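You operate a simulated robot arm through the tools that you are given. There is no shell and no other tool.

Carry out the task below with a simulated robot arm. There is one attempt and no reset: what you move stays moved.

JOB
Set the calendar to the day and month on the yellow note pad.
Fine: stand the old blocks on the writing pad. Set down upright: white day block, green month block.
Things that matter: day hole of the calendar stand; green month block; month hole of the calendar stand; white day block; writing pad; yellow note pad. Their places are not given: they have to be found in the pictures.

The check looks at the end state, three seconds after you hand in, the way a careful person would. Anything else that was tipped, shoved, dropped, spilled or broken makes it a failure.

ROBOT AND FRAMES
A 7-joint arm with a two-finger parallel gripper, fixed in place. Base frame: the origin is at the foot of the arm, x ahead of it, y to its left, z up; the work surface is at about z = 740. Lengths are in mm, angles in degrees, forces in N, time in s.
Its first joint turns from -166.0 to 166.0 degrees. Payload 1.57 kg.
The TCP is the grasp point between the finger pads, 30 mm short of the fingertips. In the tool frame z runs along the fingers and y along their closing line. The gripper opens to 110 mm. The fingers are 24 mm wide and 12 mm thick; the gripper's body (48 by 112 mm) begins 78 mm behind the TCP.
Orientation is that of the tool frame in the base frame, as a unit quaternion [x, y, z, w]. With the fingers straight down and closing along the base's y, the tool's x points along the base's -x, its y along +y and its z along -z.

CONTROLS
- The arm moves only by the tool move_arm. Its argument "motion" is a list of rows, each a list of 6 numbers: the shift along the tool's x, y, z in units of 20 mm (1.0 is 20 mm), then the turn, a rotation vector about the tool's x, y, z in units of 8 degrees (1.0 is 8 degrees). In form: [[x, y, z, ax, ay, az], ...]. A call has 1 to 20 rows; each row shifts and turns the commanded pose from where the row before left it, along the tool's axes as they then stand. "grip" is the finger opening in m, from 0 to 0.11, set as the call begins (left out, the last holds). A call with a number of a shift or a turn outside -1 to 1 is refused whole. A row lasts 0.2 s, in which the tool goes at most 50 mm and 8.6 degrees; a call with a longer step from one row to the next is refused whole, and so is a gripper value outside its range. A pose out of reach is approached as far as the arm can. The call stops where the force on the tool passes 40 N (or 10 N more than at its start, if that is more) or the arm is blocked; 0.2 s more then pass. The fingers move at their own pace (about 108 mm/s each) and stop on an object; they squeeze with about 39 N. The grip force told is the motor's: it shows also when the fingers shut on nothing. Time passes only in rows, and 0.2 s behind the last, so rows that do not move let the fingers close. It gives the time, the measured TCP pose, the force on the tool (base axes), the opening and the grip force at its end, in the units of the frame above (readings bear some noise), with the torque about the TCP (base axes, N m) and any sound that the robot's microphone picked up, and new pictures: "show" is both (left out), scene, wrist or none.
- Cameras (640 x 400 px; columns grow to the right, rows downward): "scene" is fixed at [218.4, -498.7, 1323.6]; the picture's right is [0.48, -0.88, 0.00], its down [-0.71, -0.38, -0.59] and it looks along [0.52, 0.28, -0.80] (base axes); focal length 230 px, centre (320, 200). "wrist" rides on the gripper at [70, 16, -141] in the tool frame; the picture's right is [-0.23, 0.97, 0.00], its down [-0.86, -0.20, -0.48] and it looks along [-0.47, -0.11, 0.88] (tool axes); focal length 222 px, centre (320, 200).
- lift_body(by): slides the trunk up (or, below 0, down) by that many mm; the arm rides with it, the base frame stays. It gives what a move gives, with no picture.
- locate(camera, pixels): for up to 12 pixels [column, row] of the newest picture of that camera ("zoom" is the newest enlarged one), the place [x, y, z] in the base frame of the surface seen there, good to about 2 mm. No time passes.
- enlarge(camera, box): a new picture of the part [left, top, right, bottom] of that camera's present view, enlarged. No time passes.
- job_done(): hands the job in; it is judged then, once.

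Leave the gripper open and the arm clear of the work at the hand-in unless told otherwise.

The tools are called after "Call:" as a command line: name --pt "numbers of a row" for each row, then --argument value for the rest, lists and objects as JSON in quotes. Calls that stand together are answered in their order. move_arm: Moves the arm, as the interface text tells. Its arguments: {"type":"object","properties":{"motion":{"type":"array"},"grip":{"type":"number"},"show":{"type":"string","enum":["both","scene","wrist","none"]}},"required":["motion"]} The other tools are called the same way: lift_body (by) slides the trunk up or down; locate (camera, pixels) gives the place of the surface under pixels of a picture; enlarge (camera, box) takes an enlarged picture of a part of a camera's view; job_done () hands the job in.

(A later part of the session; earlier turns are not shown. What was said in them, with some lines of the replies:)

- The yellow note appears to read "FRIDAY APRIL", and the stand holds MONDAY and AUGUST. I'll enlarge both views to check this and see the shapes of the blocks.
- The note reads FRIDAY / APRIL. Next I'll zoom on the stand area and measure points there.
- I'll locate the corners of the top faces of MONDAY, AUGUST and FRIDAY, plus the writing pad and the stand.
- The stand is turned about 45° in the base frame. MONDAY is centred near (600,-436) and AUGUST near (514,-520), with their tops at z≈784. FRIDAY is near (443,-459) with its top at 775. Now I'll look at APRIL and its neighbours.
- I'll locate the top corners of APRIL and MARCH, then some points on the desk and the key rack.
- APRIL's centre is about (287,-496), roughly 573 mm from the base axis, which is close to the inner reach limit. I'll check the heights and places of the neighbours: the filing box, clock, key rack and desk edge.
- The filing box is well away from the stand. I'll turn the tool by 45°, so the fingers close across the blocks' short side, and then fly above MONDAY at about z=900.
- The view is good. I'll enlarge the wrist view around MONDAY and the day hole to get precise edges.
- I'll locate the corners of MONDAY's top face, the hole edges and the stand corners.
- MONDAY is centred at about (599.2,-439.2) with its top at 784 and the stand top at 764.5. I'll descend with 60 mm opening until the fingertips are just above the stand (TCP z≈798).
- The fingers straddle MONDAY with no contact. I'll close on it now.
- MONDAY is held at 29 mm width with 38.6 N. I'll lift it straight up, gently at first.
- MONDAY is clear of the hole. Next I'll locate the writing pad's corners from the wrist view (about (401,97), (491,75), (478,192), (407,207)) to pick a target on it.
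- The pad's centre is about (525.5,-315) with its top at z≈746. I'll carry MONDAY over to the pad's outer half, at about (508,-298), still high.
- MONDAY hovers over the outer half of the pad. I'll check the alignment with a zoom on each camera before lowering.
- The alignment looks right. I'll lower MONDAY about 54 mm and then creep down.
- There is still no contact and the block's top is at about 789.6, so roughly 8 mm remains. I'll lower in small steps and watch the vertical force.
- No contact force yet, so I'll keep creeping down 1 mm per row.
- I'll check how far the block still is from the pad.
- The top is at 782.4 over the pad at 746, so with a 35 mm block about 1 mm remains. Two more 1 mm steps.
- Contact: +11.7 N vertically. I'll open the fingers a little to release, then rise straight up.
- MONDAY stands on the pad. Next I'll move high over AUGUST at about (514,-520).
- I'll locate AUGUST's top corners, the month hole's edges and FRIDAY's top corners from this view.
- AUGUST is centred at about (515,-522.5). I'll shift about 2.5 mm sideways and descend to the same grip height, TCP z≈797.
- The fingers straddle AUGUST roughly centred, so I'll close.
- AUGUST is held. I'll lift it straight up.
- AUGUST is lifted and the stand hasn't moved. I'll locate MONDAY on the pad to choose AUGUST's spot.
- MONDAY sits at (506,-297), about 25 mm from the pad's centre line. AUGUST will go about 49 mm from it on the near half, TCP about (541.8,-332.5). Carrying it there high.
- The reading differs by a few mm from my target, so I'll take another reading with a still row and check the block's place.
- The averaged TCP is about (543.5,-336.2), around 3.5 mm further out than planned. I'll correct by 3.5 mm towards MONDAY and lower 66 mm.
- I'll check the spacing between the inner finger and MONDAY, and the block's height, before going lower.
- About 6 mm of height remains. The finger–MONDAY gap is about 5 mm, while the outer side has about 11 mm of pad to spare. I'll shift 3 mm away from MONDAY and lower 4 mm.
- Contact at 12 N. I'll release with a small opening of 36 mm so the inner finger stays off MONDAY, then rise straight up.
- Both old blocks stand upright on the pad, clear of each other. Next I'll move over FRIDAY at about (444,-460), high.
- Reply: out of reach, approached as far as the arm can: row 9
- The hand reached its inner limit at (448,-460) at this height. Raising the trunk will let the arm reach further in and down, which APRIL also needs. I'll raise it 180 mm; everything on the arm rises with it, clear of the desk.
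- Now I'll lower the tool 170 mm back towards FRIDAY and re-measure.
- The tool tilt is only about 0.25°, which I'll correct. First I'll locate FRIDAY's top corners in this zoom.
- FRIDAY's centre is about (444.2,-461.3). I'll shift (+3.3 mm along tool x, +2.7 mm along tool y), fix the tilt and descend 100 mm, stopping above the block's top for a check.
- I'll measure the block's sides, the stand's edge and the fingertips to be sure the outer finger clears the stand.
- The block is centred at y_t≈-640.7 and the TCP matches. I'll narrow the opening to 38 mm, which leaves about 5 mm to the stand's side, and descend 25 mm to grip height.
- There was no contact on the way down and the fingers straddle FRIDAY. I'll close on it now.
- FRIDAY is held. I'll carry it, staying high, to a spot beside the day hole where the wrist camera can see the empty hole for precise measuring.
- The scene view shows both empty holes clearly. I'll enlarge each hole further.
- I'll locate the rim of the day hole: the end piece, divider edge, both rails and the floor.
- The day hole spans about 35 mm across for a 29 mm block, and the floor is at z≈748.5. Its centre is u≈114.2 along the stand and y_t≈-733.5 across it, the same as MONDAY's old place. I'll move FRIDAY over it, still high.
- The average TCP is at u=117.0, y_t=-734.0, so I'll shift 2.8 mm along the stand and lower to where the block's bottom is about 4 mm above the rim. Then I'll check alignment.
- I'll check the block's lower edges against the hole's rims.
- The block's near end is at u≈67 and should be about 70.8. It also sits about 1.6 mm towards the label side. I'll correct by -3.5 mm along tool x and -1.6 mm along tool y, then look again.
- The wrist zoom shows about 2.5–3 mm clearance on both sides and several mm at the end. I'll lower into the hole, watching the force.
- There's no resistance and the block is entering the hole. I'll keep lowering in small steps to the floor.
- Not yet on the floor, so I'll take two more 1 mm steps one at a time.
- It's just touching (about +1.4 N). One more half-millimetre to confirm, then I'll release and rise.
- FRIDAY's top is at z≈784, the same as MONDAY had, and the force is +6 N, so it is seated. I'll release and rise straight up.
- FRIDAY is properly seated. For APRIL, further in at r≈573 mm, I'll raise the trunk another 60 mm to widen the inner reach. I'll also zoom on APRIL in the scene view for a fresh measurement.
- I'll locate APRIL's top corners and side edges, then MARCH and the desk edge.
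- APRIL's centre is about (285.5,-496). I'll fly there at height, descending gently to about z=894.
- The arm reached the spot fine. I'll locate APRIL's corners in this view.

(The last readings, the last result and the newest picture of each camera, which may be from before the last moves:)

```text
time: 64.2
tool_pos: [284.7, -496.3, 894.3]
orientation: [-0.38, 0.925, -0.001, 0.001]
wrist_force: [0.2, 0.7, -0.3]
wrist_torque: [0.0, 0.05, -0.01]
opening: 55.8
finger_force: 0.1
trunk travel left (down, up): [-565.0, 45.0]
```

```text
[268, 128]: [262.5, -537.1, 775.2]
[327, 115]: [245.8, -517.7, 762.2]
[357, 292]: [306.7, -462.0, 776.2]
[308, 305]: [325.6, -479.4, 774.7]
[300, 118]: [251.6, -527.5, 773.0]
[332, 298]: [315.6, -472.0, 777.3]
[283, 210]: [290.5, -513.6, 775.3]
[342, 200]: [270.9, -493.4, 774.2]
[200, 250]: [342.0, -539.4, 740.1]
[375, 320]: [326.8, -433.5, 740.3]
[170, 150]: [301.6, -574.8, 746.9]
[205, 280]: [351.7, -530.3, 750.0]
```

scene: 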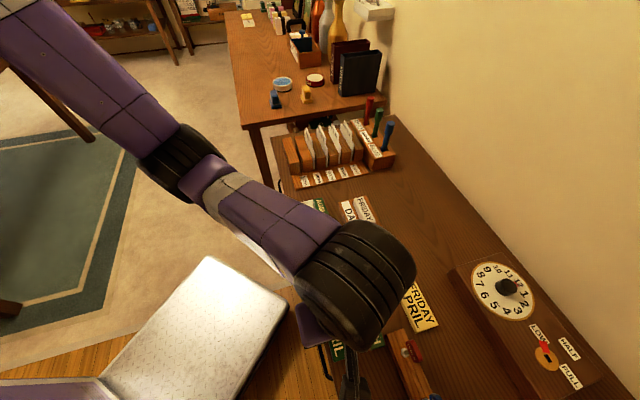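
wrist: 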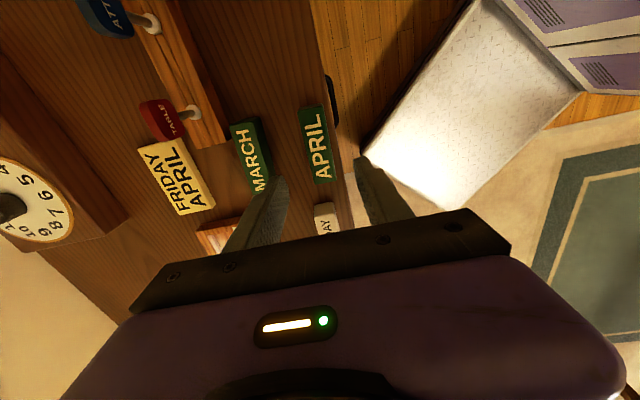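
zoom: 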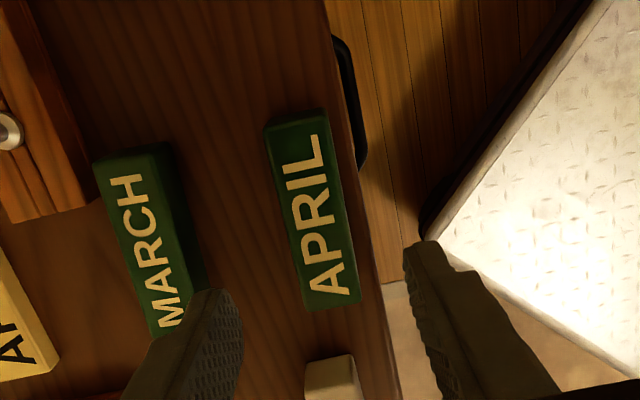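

APRIL lies at about 43°, so I'll turn the tool 1.3° to match. I'll shift to its centre, u≈-151.2 and y_t≈-554.5, and descend 78 mm to check above the block.

Call:
move_arm --pt "0.08 -0.11 0 0 0 0.16" --pt "0 0 0.9 0 0 0" --pt "0 0 0.9 0 0 0" --pt "0 0 0.9 0 0 0" --pt "0 0 0.8 0 0 0" --pt "0 0 0.4 0 0 0" --pt "0 0 0 0 0 0" --pt "0 0 0 0 0 0" --grip 0.05

Call:
enlarge --camera "wrist" --box '[230, 80, 410, 240]'

```text
time: 66.0
tool_pos: [286.5, -499.6, 814.3]
orientation: [-0.37, 0.929, 0.0, 0.001]
wrist_force: [0.4, -0.4, -1.0]
wrist_torque: [0.02, 0.0, -0.01]
opening: 50.1
finger_force: 0.0
trunk travel left (down, up): [-565.0, 45.0]
```

scene: 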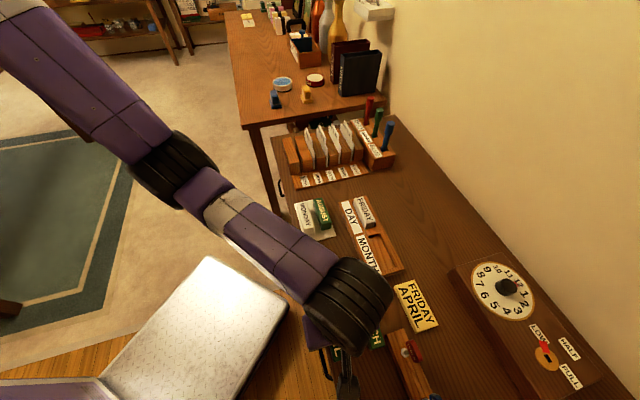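
wrist: 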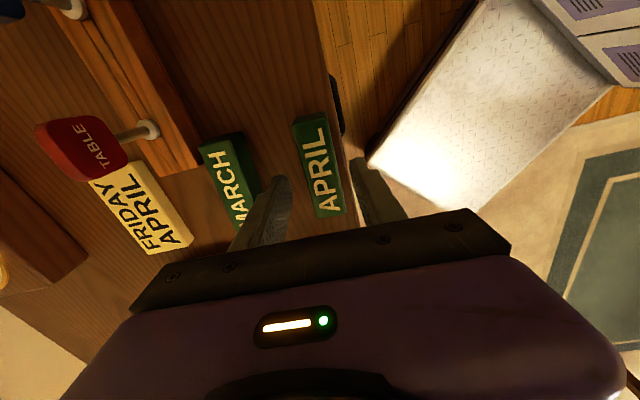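

```text
2.50 times, centred on (320, 160) of wrist
```

zoom: 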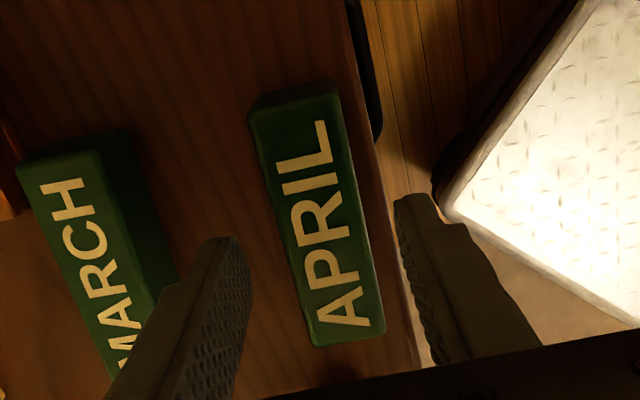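

I'll check APRIL's edges against the fingers once more.

Call:
locate --camera "zoom" --pixels '[[252, 118], [335, 97], [382, 325], [316, 342], [280, 215], [360, 205], [245, 275], [405, 215], [150, 330]]'

Call:
move_arm --pt "0 0 0 0 0 0" --show "none"

```text
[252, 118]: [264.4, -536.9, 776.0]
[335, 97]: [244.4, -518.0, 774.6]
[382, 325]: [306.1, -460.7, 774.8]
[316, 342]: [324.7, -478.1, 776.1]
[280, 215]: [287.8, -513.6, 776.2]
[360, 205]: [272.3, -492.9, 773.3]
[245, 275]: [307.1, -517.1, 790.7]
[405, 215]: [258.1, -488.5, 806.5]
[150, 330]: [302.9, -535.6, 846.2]
```

```text
time: 66.4
tool_pos: [286.2, -499.4, 813.9]
orientation: [-0.369, 0.929, -0.001, 0.001]
wrist_force: [0.8, -0.5, -0.1]
wrist_torque: [0.0, -0.02, 0.02]
opening: 50.3
finger_force: 0.1
trunk travel left (down, up): [-565.0, 45.0]
```

The block centre is about (284.9,-498.4) and the TCP about (286.4,-499.5). I'll shift 1.6 mm and descend 24.5 mm to grip height.

Call:
move_arm --pt "0 0.08 0 0 0 0" --pt "0 0 0.5 0 0 0" --pt "0 0 0.45 0 0 0" --pt "0 0 0.28 0 0 0" --pt "0 0 0 0 0 0"

Call:
enlarge --camera "wrist" --box '[230, 80, 410, 240]'

```text
time: 67.6
tool_pos: [285.8, -498.7, 789.9]
orientation: [-0.37, 0.929, -0.001, 0.001]
wrist_force: [0.3, 0.3, -0.2]
wrist_torque: [0.0, 0.01, 0.01]
opening: 50.1
finger_force: 0.0
trunk travel left (down, up): [-565.0, 45.0]
```

scene: 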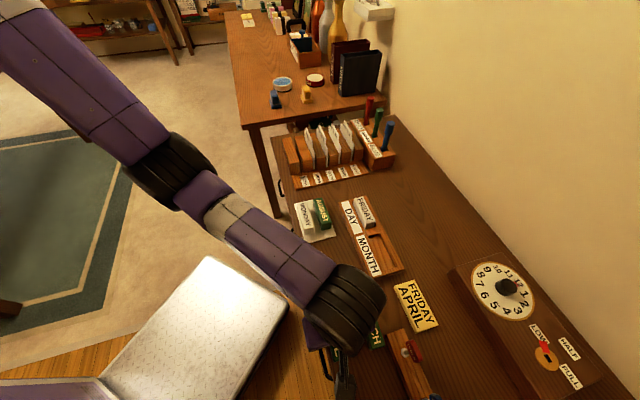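
wrist: 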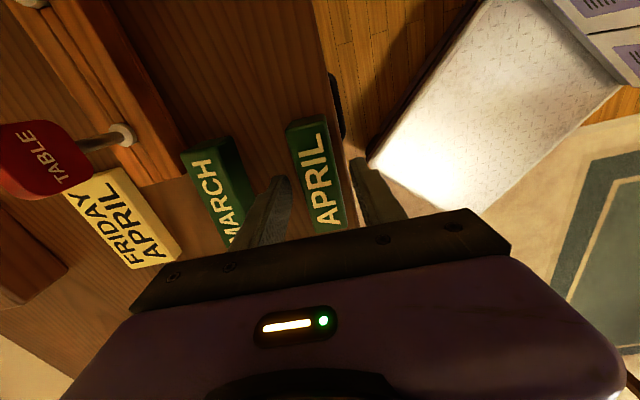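

```text
2.50 times, centred on (320, 160) of wrist
```

zoom: 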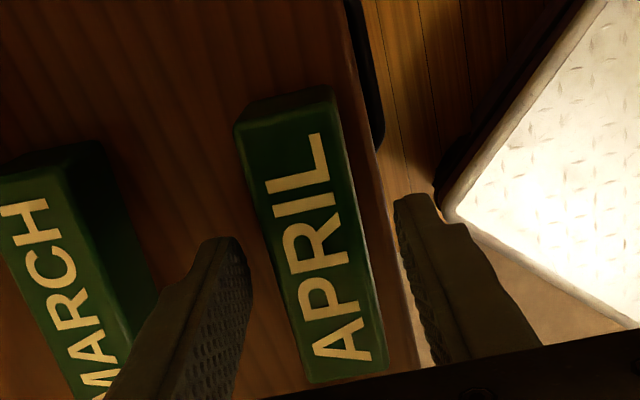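

The fingers are around APRIL, clear of MARCH. I'll close and lift.

Call:
move_arm --pt "0 0 0 0 0 0" --pt "0 0 0 0 0 0" --pt "0 0 0 0 0 0" --pt "0 0 0 0 0 0" --grip 0.0 --show "none"

Call:
move_arm --pt "0 0 -0.3 0 0 0" --pt "0 0 -0.5 0 0 0" --pt "0 0 -0.8 0 0 0" --pt "0 0 -0.9 0 0 0" --pt "0 0 -0.9 0 0 0" --pt "0 0 -0.9 0 0 0" --pt "0 0 -0.7 0 0 0" --pt "0 0 0 0 0 0" --pt "0 0 0 0 0 0"

Call:
enlarge --camera "wrist" --box '[230, 80, 410, 240]'

```text
time: 68.6
tool_pos: [286.7, -497.2, 790.0]
orientation: [-0.37, 0.929, 0.0, 0.001]
wrist_force: [1.1, -0.3, 0.9]
wrist_torque: [-0.02, 0.0, -0.01]
opening: 28.7
finger_force: 39.4
trunk travel left (down, up): [-565.0, 45.0]
```

```text
time: 70.6
tool_pos: [285.5, -496.8, 890.0]
orientation: [-0.37, 0.929, -0.001, 0.001]
wrist_force: [-0.7, -0.1, -1.1]
wrist_torque: [0.02, 0.02, 0.01]
opening: 28.7
finger_force: 38.7
trunk travel left (down, up): [-565.0, 45.0]
```

scene: 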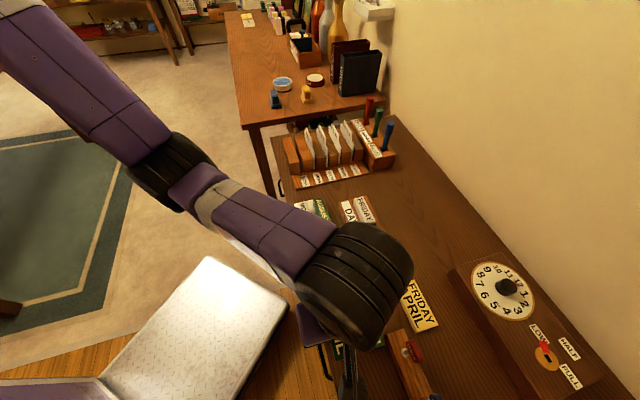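
wrist: 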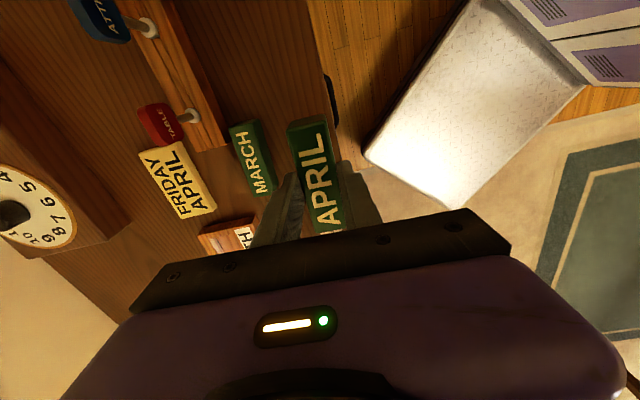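

```text
2.50 times, centred on (320, 160) of wrist
```

zoom: 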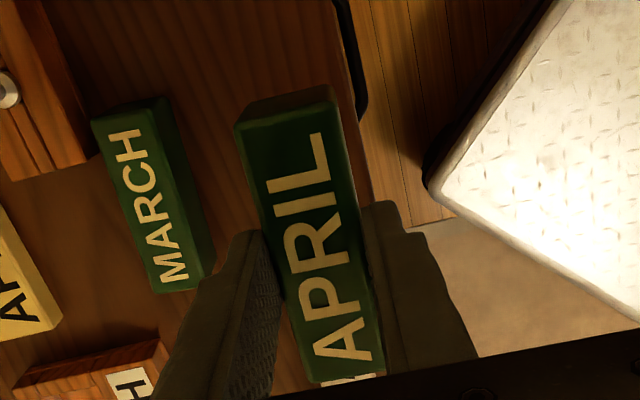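

APRIL is held cleanly. I'll turn back 1.3° to the stand's angle and carry it over the month hole, staying high.

Call:
move_arm --pt "0 0 0 0 0 -0.16" --pt "-0.732 -0.8885 0 0 0 0" --pt "-0.732 -0.8885 0 0 0 0" --pt "-0.732 -0.8885 0 0 0 0" --pt "-0.732 -0.8885 0 0 0 0" --pt "-0.732 -0.8885 0 0 0 0" --pt "-0.732 -0.8885 0 0 0 0" --pt "-0.732 -0.8885 0 0 0 0" --pt "-0.732 -0.8885 0 0 0 0" --pt "-0.732 -0.8885 0 0 0 0" --pt "-0.732 -0.8885 0 0 0 0" --pt "0 0 0 0 0 0" --pt "0 0 0 0 0 0"

Call:
move_arm --pt "0 0 0 0 0 0" --show "none"

Call:
enlarge --camera "wrist" --box '[230, 80, 410, 240]'

Call:
enlarge --camera "scene" --box '[330, 200, 420, 290]'

```text
time: 73.4
tool_pos: [513.3, -520.4, 888.2]
orientation: [-0.381, 0.925, -0.001, 0.001]
wrist_force: [0.2, 0.1, 0.3]
wrist_torque: [0.01, 0.0, -0.01]
opening: 29.0
finger_force: 38.3
trunk travel left (down, up): [-565.0, 45.0]
```

scene: 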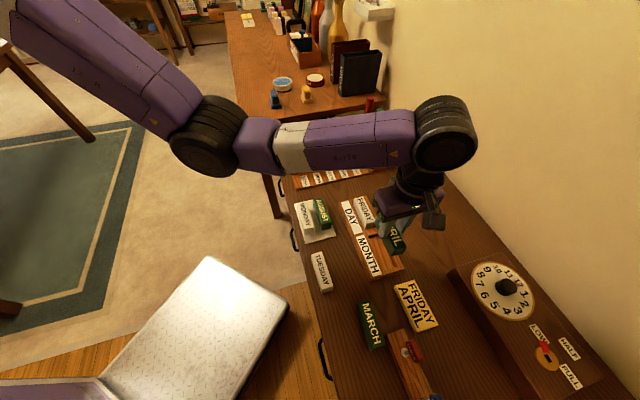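
wrist: 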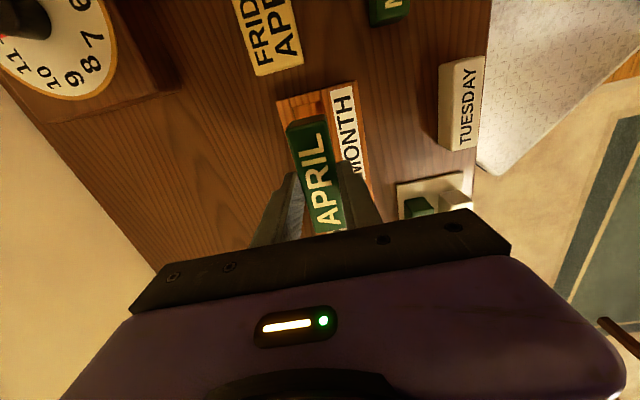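

```text
time: 73.8
tool_pos: [513.0, -521.7, 889.4]
orientation: [-0.38, 0.925, 0.001, 0.002]
wrist_force: [0.3, -0.7, -1.0]
wrist_torque: [-0.01, 0.0, 0.0]
opening: 29.2
finger_force: 39.3
trunk travel left (down, up): [-565.0, 45.0]
```

```text
2.50 times, centred on (320, 160) of wrist
```

zoom: 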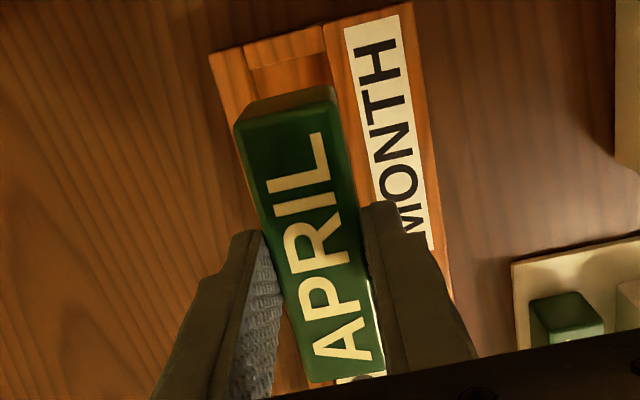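

```text
4.44 times, centred on (375, 245) of scene
```

zoom: 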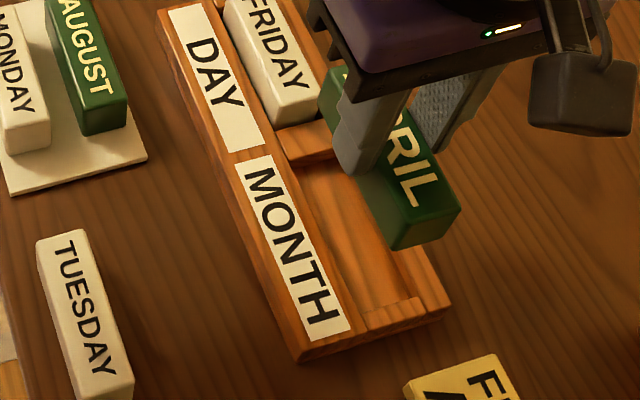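

I'll locate the month hole's rim: the near end piece, divider, label wall and floor.

Call:
locate --camera "zoom" --pixels '[[366, 318], [392, 308], [418, 298], [390, 300], [300, 160], [310, 165], [336, 158], [322, 230], [312, 232], [345, 290], [425, 285], [395, 316]]'

```text
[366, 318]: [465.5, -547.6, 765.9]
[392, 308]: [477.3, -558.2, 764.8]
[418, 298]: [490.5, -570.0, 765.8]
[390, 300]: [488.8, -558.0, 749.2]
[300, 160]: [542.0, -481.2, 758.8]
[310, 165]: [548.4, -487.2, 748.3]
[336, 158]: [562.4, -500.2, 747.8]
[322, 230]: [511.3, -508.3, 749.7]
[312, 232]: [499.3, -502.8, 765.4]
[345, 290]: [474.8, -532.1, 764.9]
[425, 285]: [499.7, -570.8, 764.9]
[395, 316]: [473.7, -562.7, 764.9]
```

The month hole is centred at u≈-5.6, y_t≈-732. I'll make small corrections and lower APRIL to just above the rim for a final alignment check.

Call:
move_arm --pt "-0.045 -0.07 0 0 0 0" --pt "0 0 0.9 0 0 0" --pt "0 0 0.9 0 0 0" --pt "0 0 0.9 0 0 0" --pt "0 0 0.75 0 0 0" --pt "0 0 0 0 0 0" --pt "0 0 0 0 0 0"

Call:
enlarge --camera "scene" --box '[355, 220, 415, 280]'

Call:
enlarge --camera "wrist" --box '[260, 80, 370, 170]'

```text
time: 75.4
tool_pos: [515.1, -522.1, 820.9]
orientation: [-0.381, 0.925, 0.0, 0.001]
wrist_force: [0.2, 0.2, -0.9]
wrist_torque: [-0.01, 0.0, 0.02]
opening: 29.0
finger_force: 38.9
trunk travel left (down, up): [-565.0, 45.0]
```

scene: 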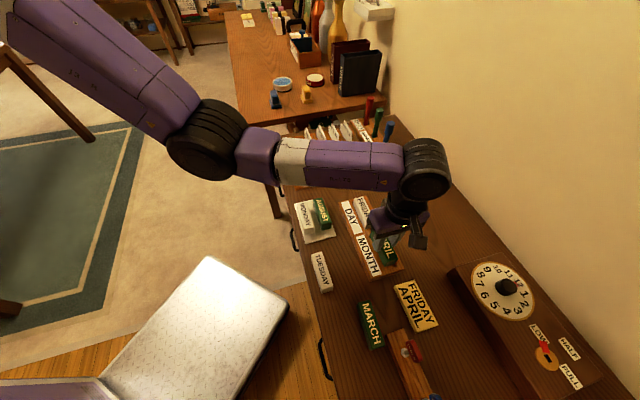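
wrist: 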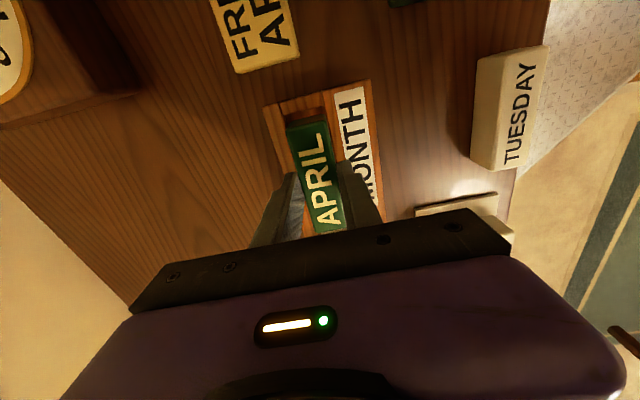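

```text
6.67 times, centred on (385, 250) of scene
```

zoom: 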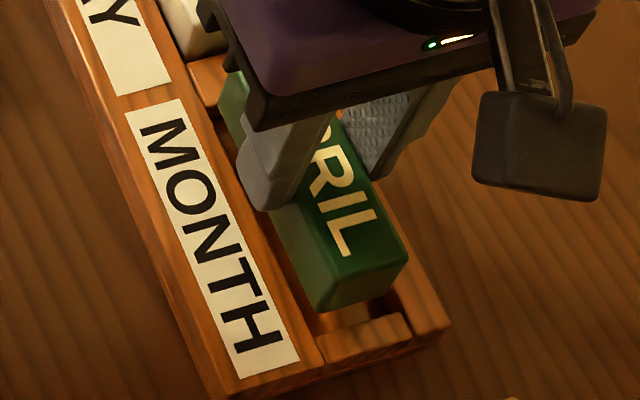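

```text
4.44 times, centred on (315, 125) of wrist
```

zoom: 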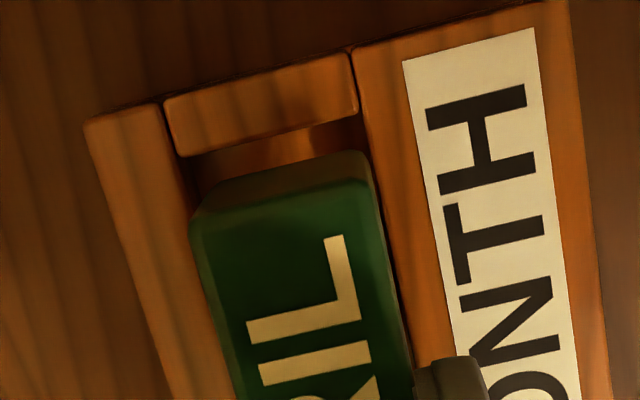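

I'll measure the rails and block edges in this zoomed wrist view.

Call:
locate --camera "zoom" --pixels '[[172, 150], [160, 170], [185, 215], [355, 105], [385, 200], [395, 240], [210, 192], [352, 155], [270, 130], [250, 160], [205, 240], [383, 230]]'

```text
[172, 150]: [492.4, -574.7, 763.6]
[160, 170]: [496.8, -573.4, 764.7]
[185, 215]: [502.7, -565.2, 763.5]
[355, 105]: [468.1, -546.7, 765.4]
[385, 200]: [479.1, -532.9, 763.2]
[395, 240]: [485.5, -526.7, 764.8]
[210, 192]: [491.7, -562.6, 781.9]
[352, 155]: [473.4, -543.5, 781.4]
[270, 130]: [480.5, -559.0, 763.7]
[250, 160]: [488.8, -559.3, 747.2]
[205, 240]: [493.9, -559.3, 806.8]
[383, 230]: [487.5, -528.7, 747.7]
```

APRIL sits about 1.8 mm too far towards the label wall. I'll shift it that far the other way and look again.

Call:
move_arm --pt "-0.02 -0.09 0 0 0 0" --pt "0 0 0.05 0 0 0" --pt "0 0 0 0 0 0" --show "wrist"

Call:
enlarge --camera "wrist" --box '[260, 80, 370, 170]'

```text
time: 76.2
tool_pos: [517.7, -521.1, 820.1]
orientation: [-0.381, 0.925, 0.0, 0.001]
wrist_force: [-0.2, -0.1, -0.5]
wrist_torque: [-0.01, -0.03, 0.0]
opening: 28.9
finger_force: 38.5
trunk travel left (down, up): [-565.0, 45.0]
```

wrist: 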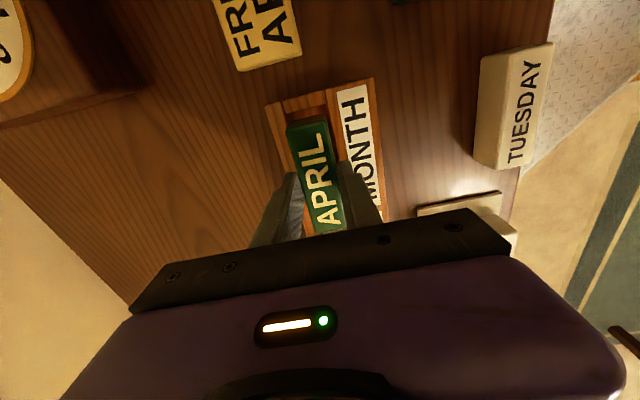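

```text
4.44 times, centred on (315, 125) of wrist
```

zoom: 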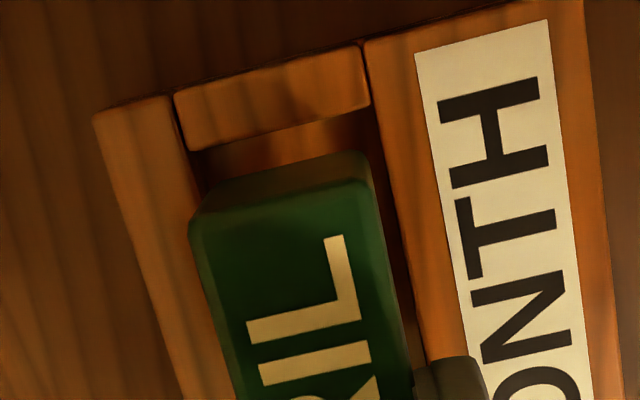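

I need a closer look at the block's lower end edge between the rails.

Call:
enlarge --camera "wrist" --box '[280, 95, 340, 135]'

```text
10.00 times, centred on (310, 115) of wrist
```

zoom: 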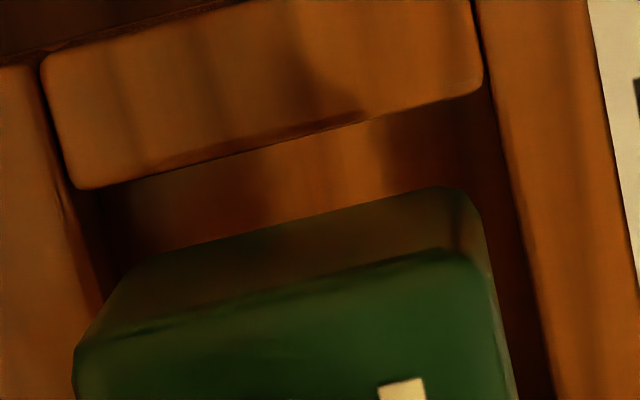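

Clearances are about 3.4 mm on the left and 3.8 mm on the right, with several mm at the end, so it's well centred. I'll lower into the hole with force checks.

Call:
move_arm --pt "0 0 0.2 0 0 0" --pt "0 0 0.2 0 0 0" --pt "0 0 0.2 0 0 0" --pt "0 0 0 0 0 0" --show "none"

Call:
move_arm --pt "0 0 0.1 0 0 0" --pt "0 0 0.1 0 0 0" --pt "0 0 0.05 0 0 0" --pt "0 0 0 0 0 0" --show "none"

Call:
enlarge --camera "wrist" --box '[250, 80, 400, 240]'

```text
time: 77.2
tool_pos: [517.3, -521.8, 808.7]
orientation: [-0.38, 0.925, -0.001, 0.001]
wrist_force: [0.6, -0.3, -1.7]
wrist_torque: [0.0, -0.01, 0.0]
opening: 29.2
finger_force: 39.3
trunk travel left (down, up): [-565.0, 45.0]
```

```text
time: 78.2
tool_pos: [517.8, -522.3, 802.1]
orientation: [-0.38, 0.925, 0.0, 0.0]
wrist_force: [1.7, 0.1, -1.2]
wrist_torque: [0.01, 0.0, 0.0]
opening: 29.2
finger_force: 38.0
trunk travel left (down, up): [-565.0, 45.0]
```

```text
2.50 times, centred on (325, 160) of wrist
```

zoom: 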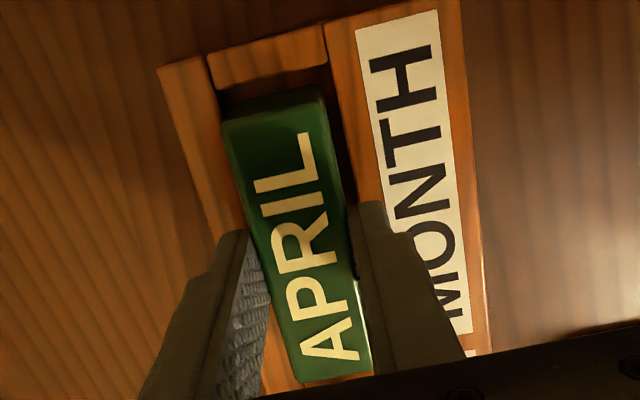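

It's sliding in freely, with about 4 mm left. I'll creep down in single 1 mm steps.

Call:
move_arm --pt "0 0 0.05 0 0 0" --pt "0 0 0.05 0 0 0" --pt "0 0 0 0 0 0" --show "none"

Call:
move_arm --pt "0 0 0.05 0 0 0" --pt "0 0 0 0 0 0" --show "none"

Call:
locate --camera "zoom" --pixels '[[245, 160], [290, 130], [325, 260]]'

```text
time: 79.0
tool_pos: [518.8, -522.1, 802.2]
orientation: [-0.38, 0.925, 0.0, 0.001]
wrist_force: [0.6, -0.4, 0.2]
wrist_torque: [0.04, -0.02, -0.02]
opening: 29.2
finger_force: 39.2
trunk travel left (down, up): [-565.0, 45.0]
```

```text
time: 79.6
tool_pos: [517.4, -522.2, 802.2]
orientation: [-0.38, 0.925, 0.0, 0.001]
wrist_force: [-0.3, -0.4, -1.4]
wrist_torque: [0.0, -0.05, 0.0]
opening: 29.3
finger_force: 39.1
trunk travel left (down, up): [-565.0, 45.0]
```

```text
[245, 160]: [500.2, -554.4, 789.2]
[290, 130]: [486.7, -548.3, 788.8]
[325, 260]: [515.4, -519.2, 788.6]
```

No contact yet. I'll continue in 1 mm steps.

Call:
move_arm --pt "0 0 0.05 0 0 0" --pt "0 0 0 0 0 0" --show "none"

Call:
move_arm --pt "0 0 0.05 0 0 0" --pt "0 0 0 0 0 0" --show "none"

Call:
enlarge --camera "wrist" --box '[250, 80, 400, 240]'

```text
time: 80.2
tool_pos: [517.7, -522.8, 799.7]
orientation: [-0.381, 0.925, 0.0, 0.001]
wrist_force: [-0.5, 1.3, -0.4]
wrist_torque: [-0.01, 0.02, 0.0]
opening: 29.1
finger_force: 38.5
trunk travel left (down, up): [-565.0, 45.0]
```

```text
time: 80.8
tool_pos: [517.8, -523.7, 799.8]
orientation: [-0.38, 0.925, -0.001, 0.0]
wrist_force: [-0.1, 0.3, 0.0]
wrist_torque: [-0.01, -0.02, 0.0]
opening: 28.9
finger_force: 39.2
trunk travel left (down, up): [-565.0, 45.0]
```

```text
2.50 times, centred on (325, 160) of wrist
```

zoom: 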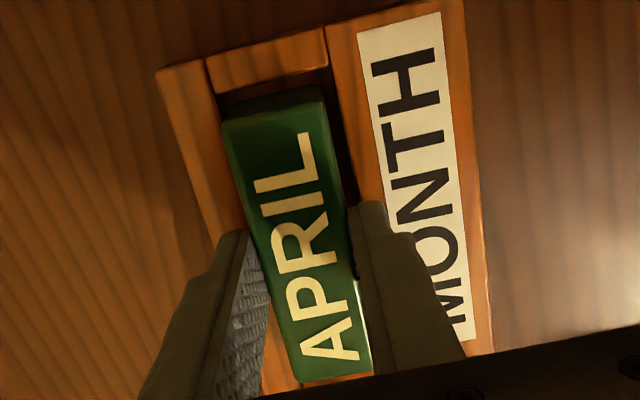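

I'll check the current top height and step again.

Call:
locate --camera "zoom" --pixels '[[245, 160], [290, 130], [325, 260], [420, 120], [350, 180]]'

Call:
move_arm --pt "0 0 0.05 0 0 0" --pt "0 0 0 0 0 0" --show "none"

```text
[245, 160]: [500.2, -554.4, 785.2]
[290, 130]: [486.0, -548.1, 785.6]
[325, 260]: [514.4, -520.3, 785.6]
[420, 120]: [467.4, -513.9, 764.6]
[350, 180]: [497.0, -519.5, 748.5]
```

```text
time: 81.4
tool_pos: [517.3, -522.7, 799.0]
orientation: [-0.38, 0.925, -0.001, 0.002]
wrist_force: [0.1, 2.6, 5.5]
wrist_torque: [0.17, 0.08, -0.01]
opening: 28.9
finger_force: 38.3
trunk travel left (down, up): [-565.0, 45.0]
```

Contact (+5.5 N), with the top at about 784.5, the same as the seated blocks. I'll release and rise straight up.

Call:
move_arm --pt "0 0 0 0 0 0" --pt "0 0 0 0 0 0" --pt "0 0 0 0 0 0" --grip 0.044 --show "none"

Call:
move_arm --pt "0 0 -0.2 0 0 0" --pt "0 0 -0.5 0 0 0" --pt "0 0 -0.8 0 0 0" --pt "0 0 -1 0 0 0" --pt "0 0 -1 0 0 0" --pt "0 0 -1 0 0 0" --pt "0 0 -1 0 0 0" --pt "0 0 0 0 0 0"

Call:
enlarge --camera "wrist" --box '[230, 60, 410, 220]'

```text
time: 82.2
tool_pos: [517.7, -522.9, 798.0]
orientation: [-0.38, 0.925, 0.0, 0.001]
wrist_force: [-0.4, 0.6, 1.0]
wrist_torque: [0.0, -0.02, 0.0]
opening: 44.3
finger_force: 0.1
trunk travel left (down, up): [-565.0, 45.0]
```

```text
time: 84.0
tool_pos: [517.6, -522.2, 908.3]
orientation: [-0.38, 0.925, 0.0, 0.001]
wrist_force: [-0.9, 0.7, -0.3]
wrist_torque: [-0.03, -0.01, -0.01]
opening: 43.7
finger_force: 0.1
trunk travel left (down, up): [-565.0, 45.0]
```

scene: 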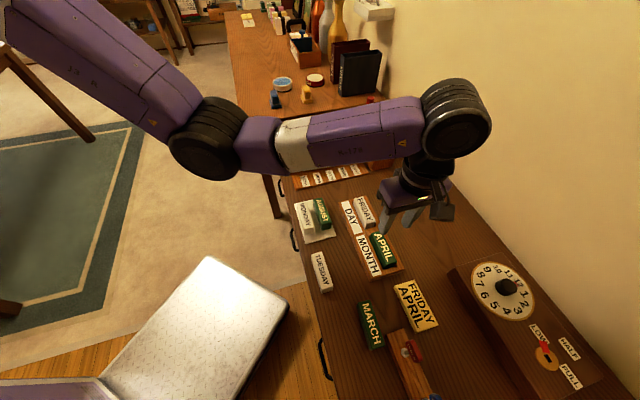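
wrist: 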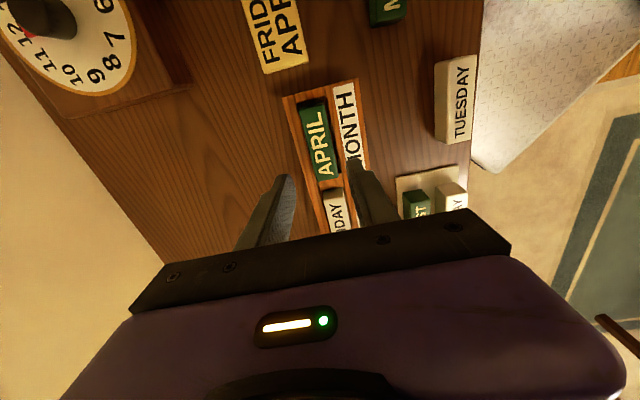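

```text
2.50 times, centred on (320, 140) of wrist
```

zoom: 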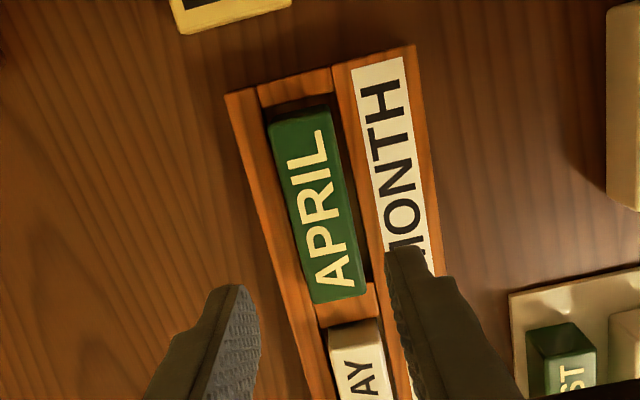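

APRIL is seated. I'll raise the arm clear, open the gripper, and inspect everything.

Call:
move_arm --pt "0 0 -1 0 0 0" --pt "0 0 -1 0 0 0" --pt "0 0 -1 0 0 0" --pt "0 0 -1 0 0 0" --pt "0 0 -1 0 0 0" --pt "0 0 -1 0 0 0" --pt "0 0 0 0 0 0" --pt "0 0 0 0 0 0" --grip 0.08

Call:
enlarge --camera "scene" --box '[285, 190, 415, 290]'

Call:
locate --camera "zoom" --pixels '[[320, 200]]'

```text
time: 85.8
tool_pos: [517.5, -523.5, 1028.3]
orientation: [-0.38, 0.925, 0.0, 0.001]
wrist_force: [0.3, 0.5, -0.6]
wrist_torque: [0.0, 0.01, 0.01]
opening: 80.0
finger_force: 0.0
out of reach, approached as far as the arm can: row 3
trunk travel left (down, up): [-565.0, 45.0]
```

scene: 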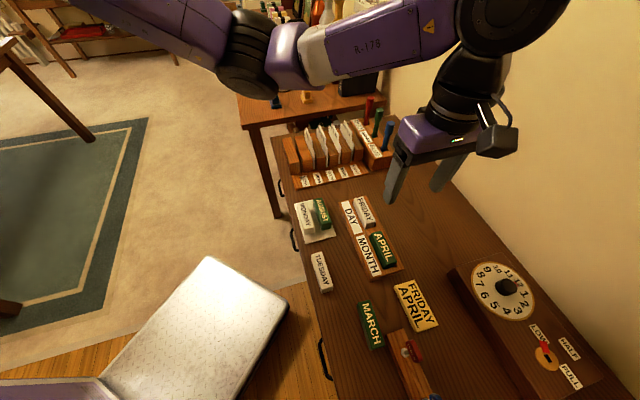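
wrist: 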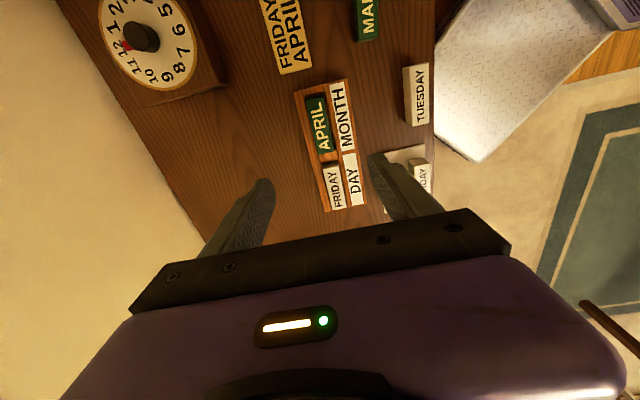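

```text
4.00 times, centred on (350, 240) of scene
```

zoom: 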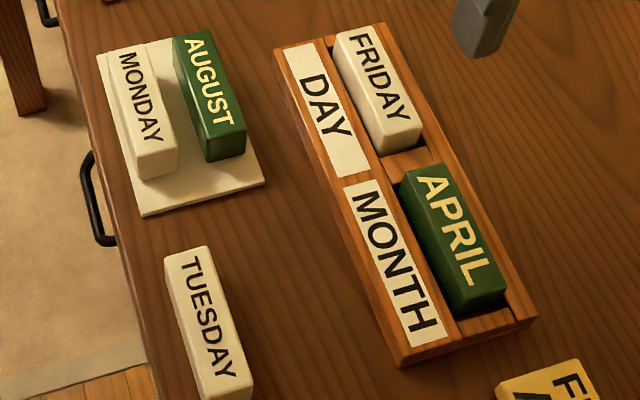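

```text
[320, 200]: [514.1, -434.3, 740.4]
```

Everything looks right. I'll take a final close look at the pad to verify both old blocks' footprints are fully on it.

Call:
enlarge --camera "scene" --box '[288, 192, 340, 250]'

Call:
locate --camera "scene" --pixels '[[295, 205], [301, 203]]'

```text
6.90 times, centred on (314, 221) of scene
```

zoom: 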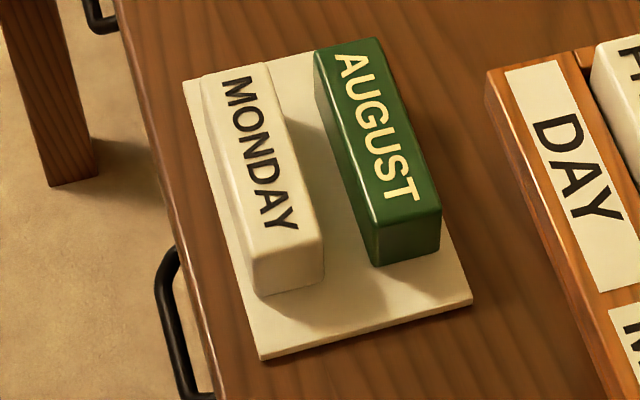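

```text
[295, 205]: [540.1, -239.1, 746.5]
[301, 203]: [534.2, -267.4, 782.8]
```

I'll verify AUGUST's outer side against the pad's right edge numerically.

Call:
locate --camera "zoom" --pixels '[[378, 42], [438, 208], [376, 222], [318, 52], [378, 262], [438, 246], [470, 300], [450, 255], [264, 356], [186, 88], [255, 292], [205, 85]]'

```text
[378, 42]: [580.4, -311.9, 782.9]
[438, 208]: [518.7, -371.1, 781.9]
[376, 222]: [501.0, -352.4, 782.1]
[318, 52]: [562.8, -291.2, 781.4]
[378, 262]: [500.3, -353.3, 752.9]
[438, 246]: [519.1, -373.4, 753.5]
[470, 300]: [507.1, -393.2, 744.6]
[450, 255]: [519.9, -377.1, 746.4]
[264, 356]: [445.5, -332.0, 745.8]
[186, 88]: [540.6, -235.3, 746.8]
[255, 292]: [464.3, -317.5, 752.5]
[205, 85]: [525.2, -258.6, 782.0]
```

The check comes out well:
- **Old blocks:** MONDAY has about 3 mm of pad margin and AUGUST about 5 mm. Both stand upright with labels up.
- **New blocks:** FRIDAY is seated in the day hole and APRIL in the month hole, both at the right height.
- **Surroundings:** TUESDAY, MARCH, the note pad and the other items were not touched.
- **Arm:** it is high and clear, with the gripper open.

Handing in.

Call:
job_done

```text
The job is handed in.
```

The calendar now shows FRIDAY and APRIL, the day and month on the yellow note pad. I've handed the job in but haven't seen the result of the check.

- **Calendar stand:** FRIDAY is in the day hole and APRIL in the month hole. Both sit at the same height the old blocks did, with their labels reading the same way.
- **Writing pad:** MONDAY and AUGUST stand on it upright, labels up and clear of each other. By the camera measurements, MONDAY is about 3 mm inside the pad's edge and AUGUST about 5 mm.
- **Everything else:** I saw nothing else tipped or moved in the final pictures.
- **Arm:** it is raised well above the desk with the gripper open. The trunk is 240 mm higher than at the start, because the arm couldn't reach far enough in for FRIDAY and APRIL at its original height.
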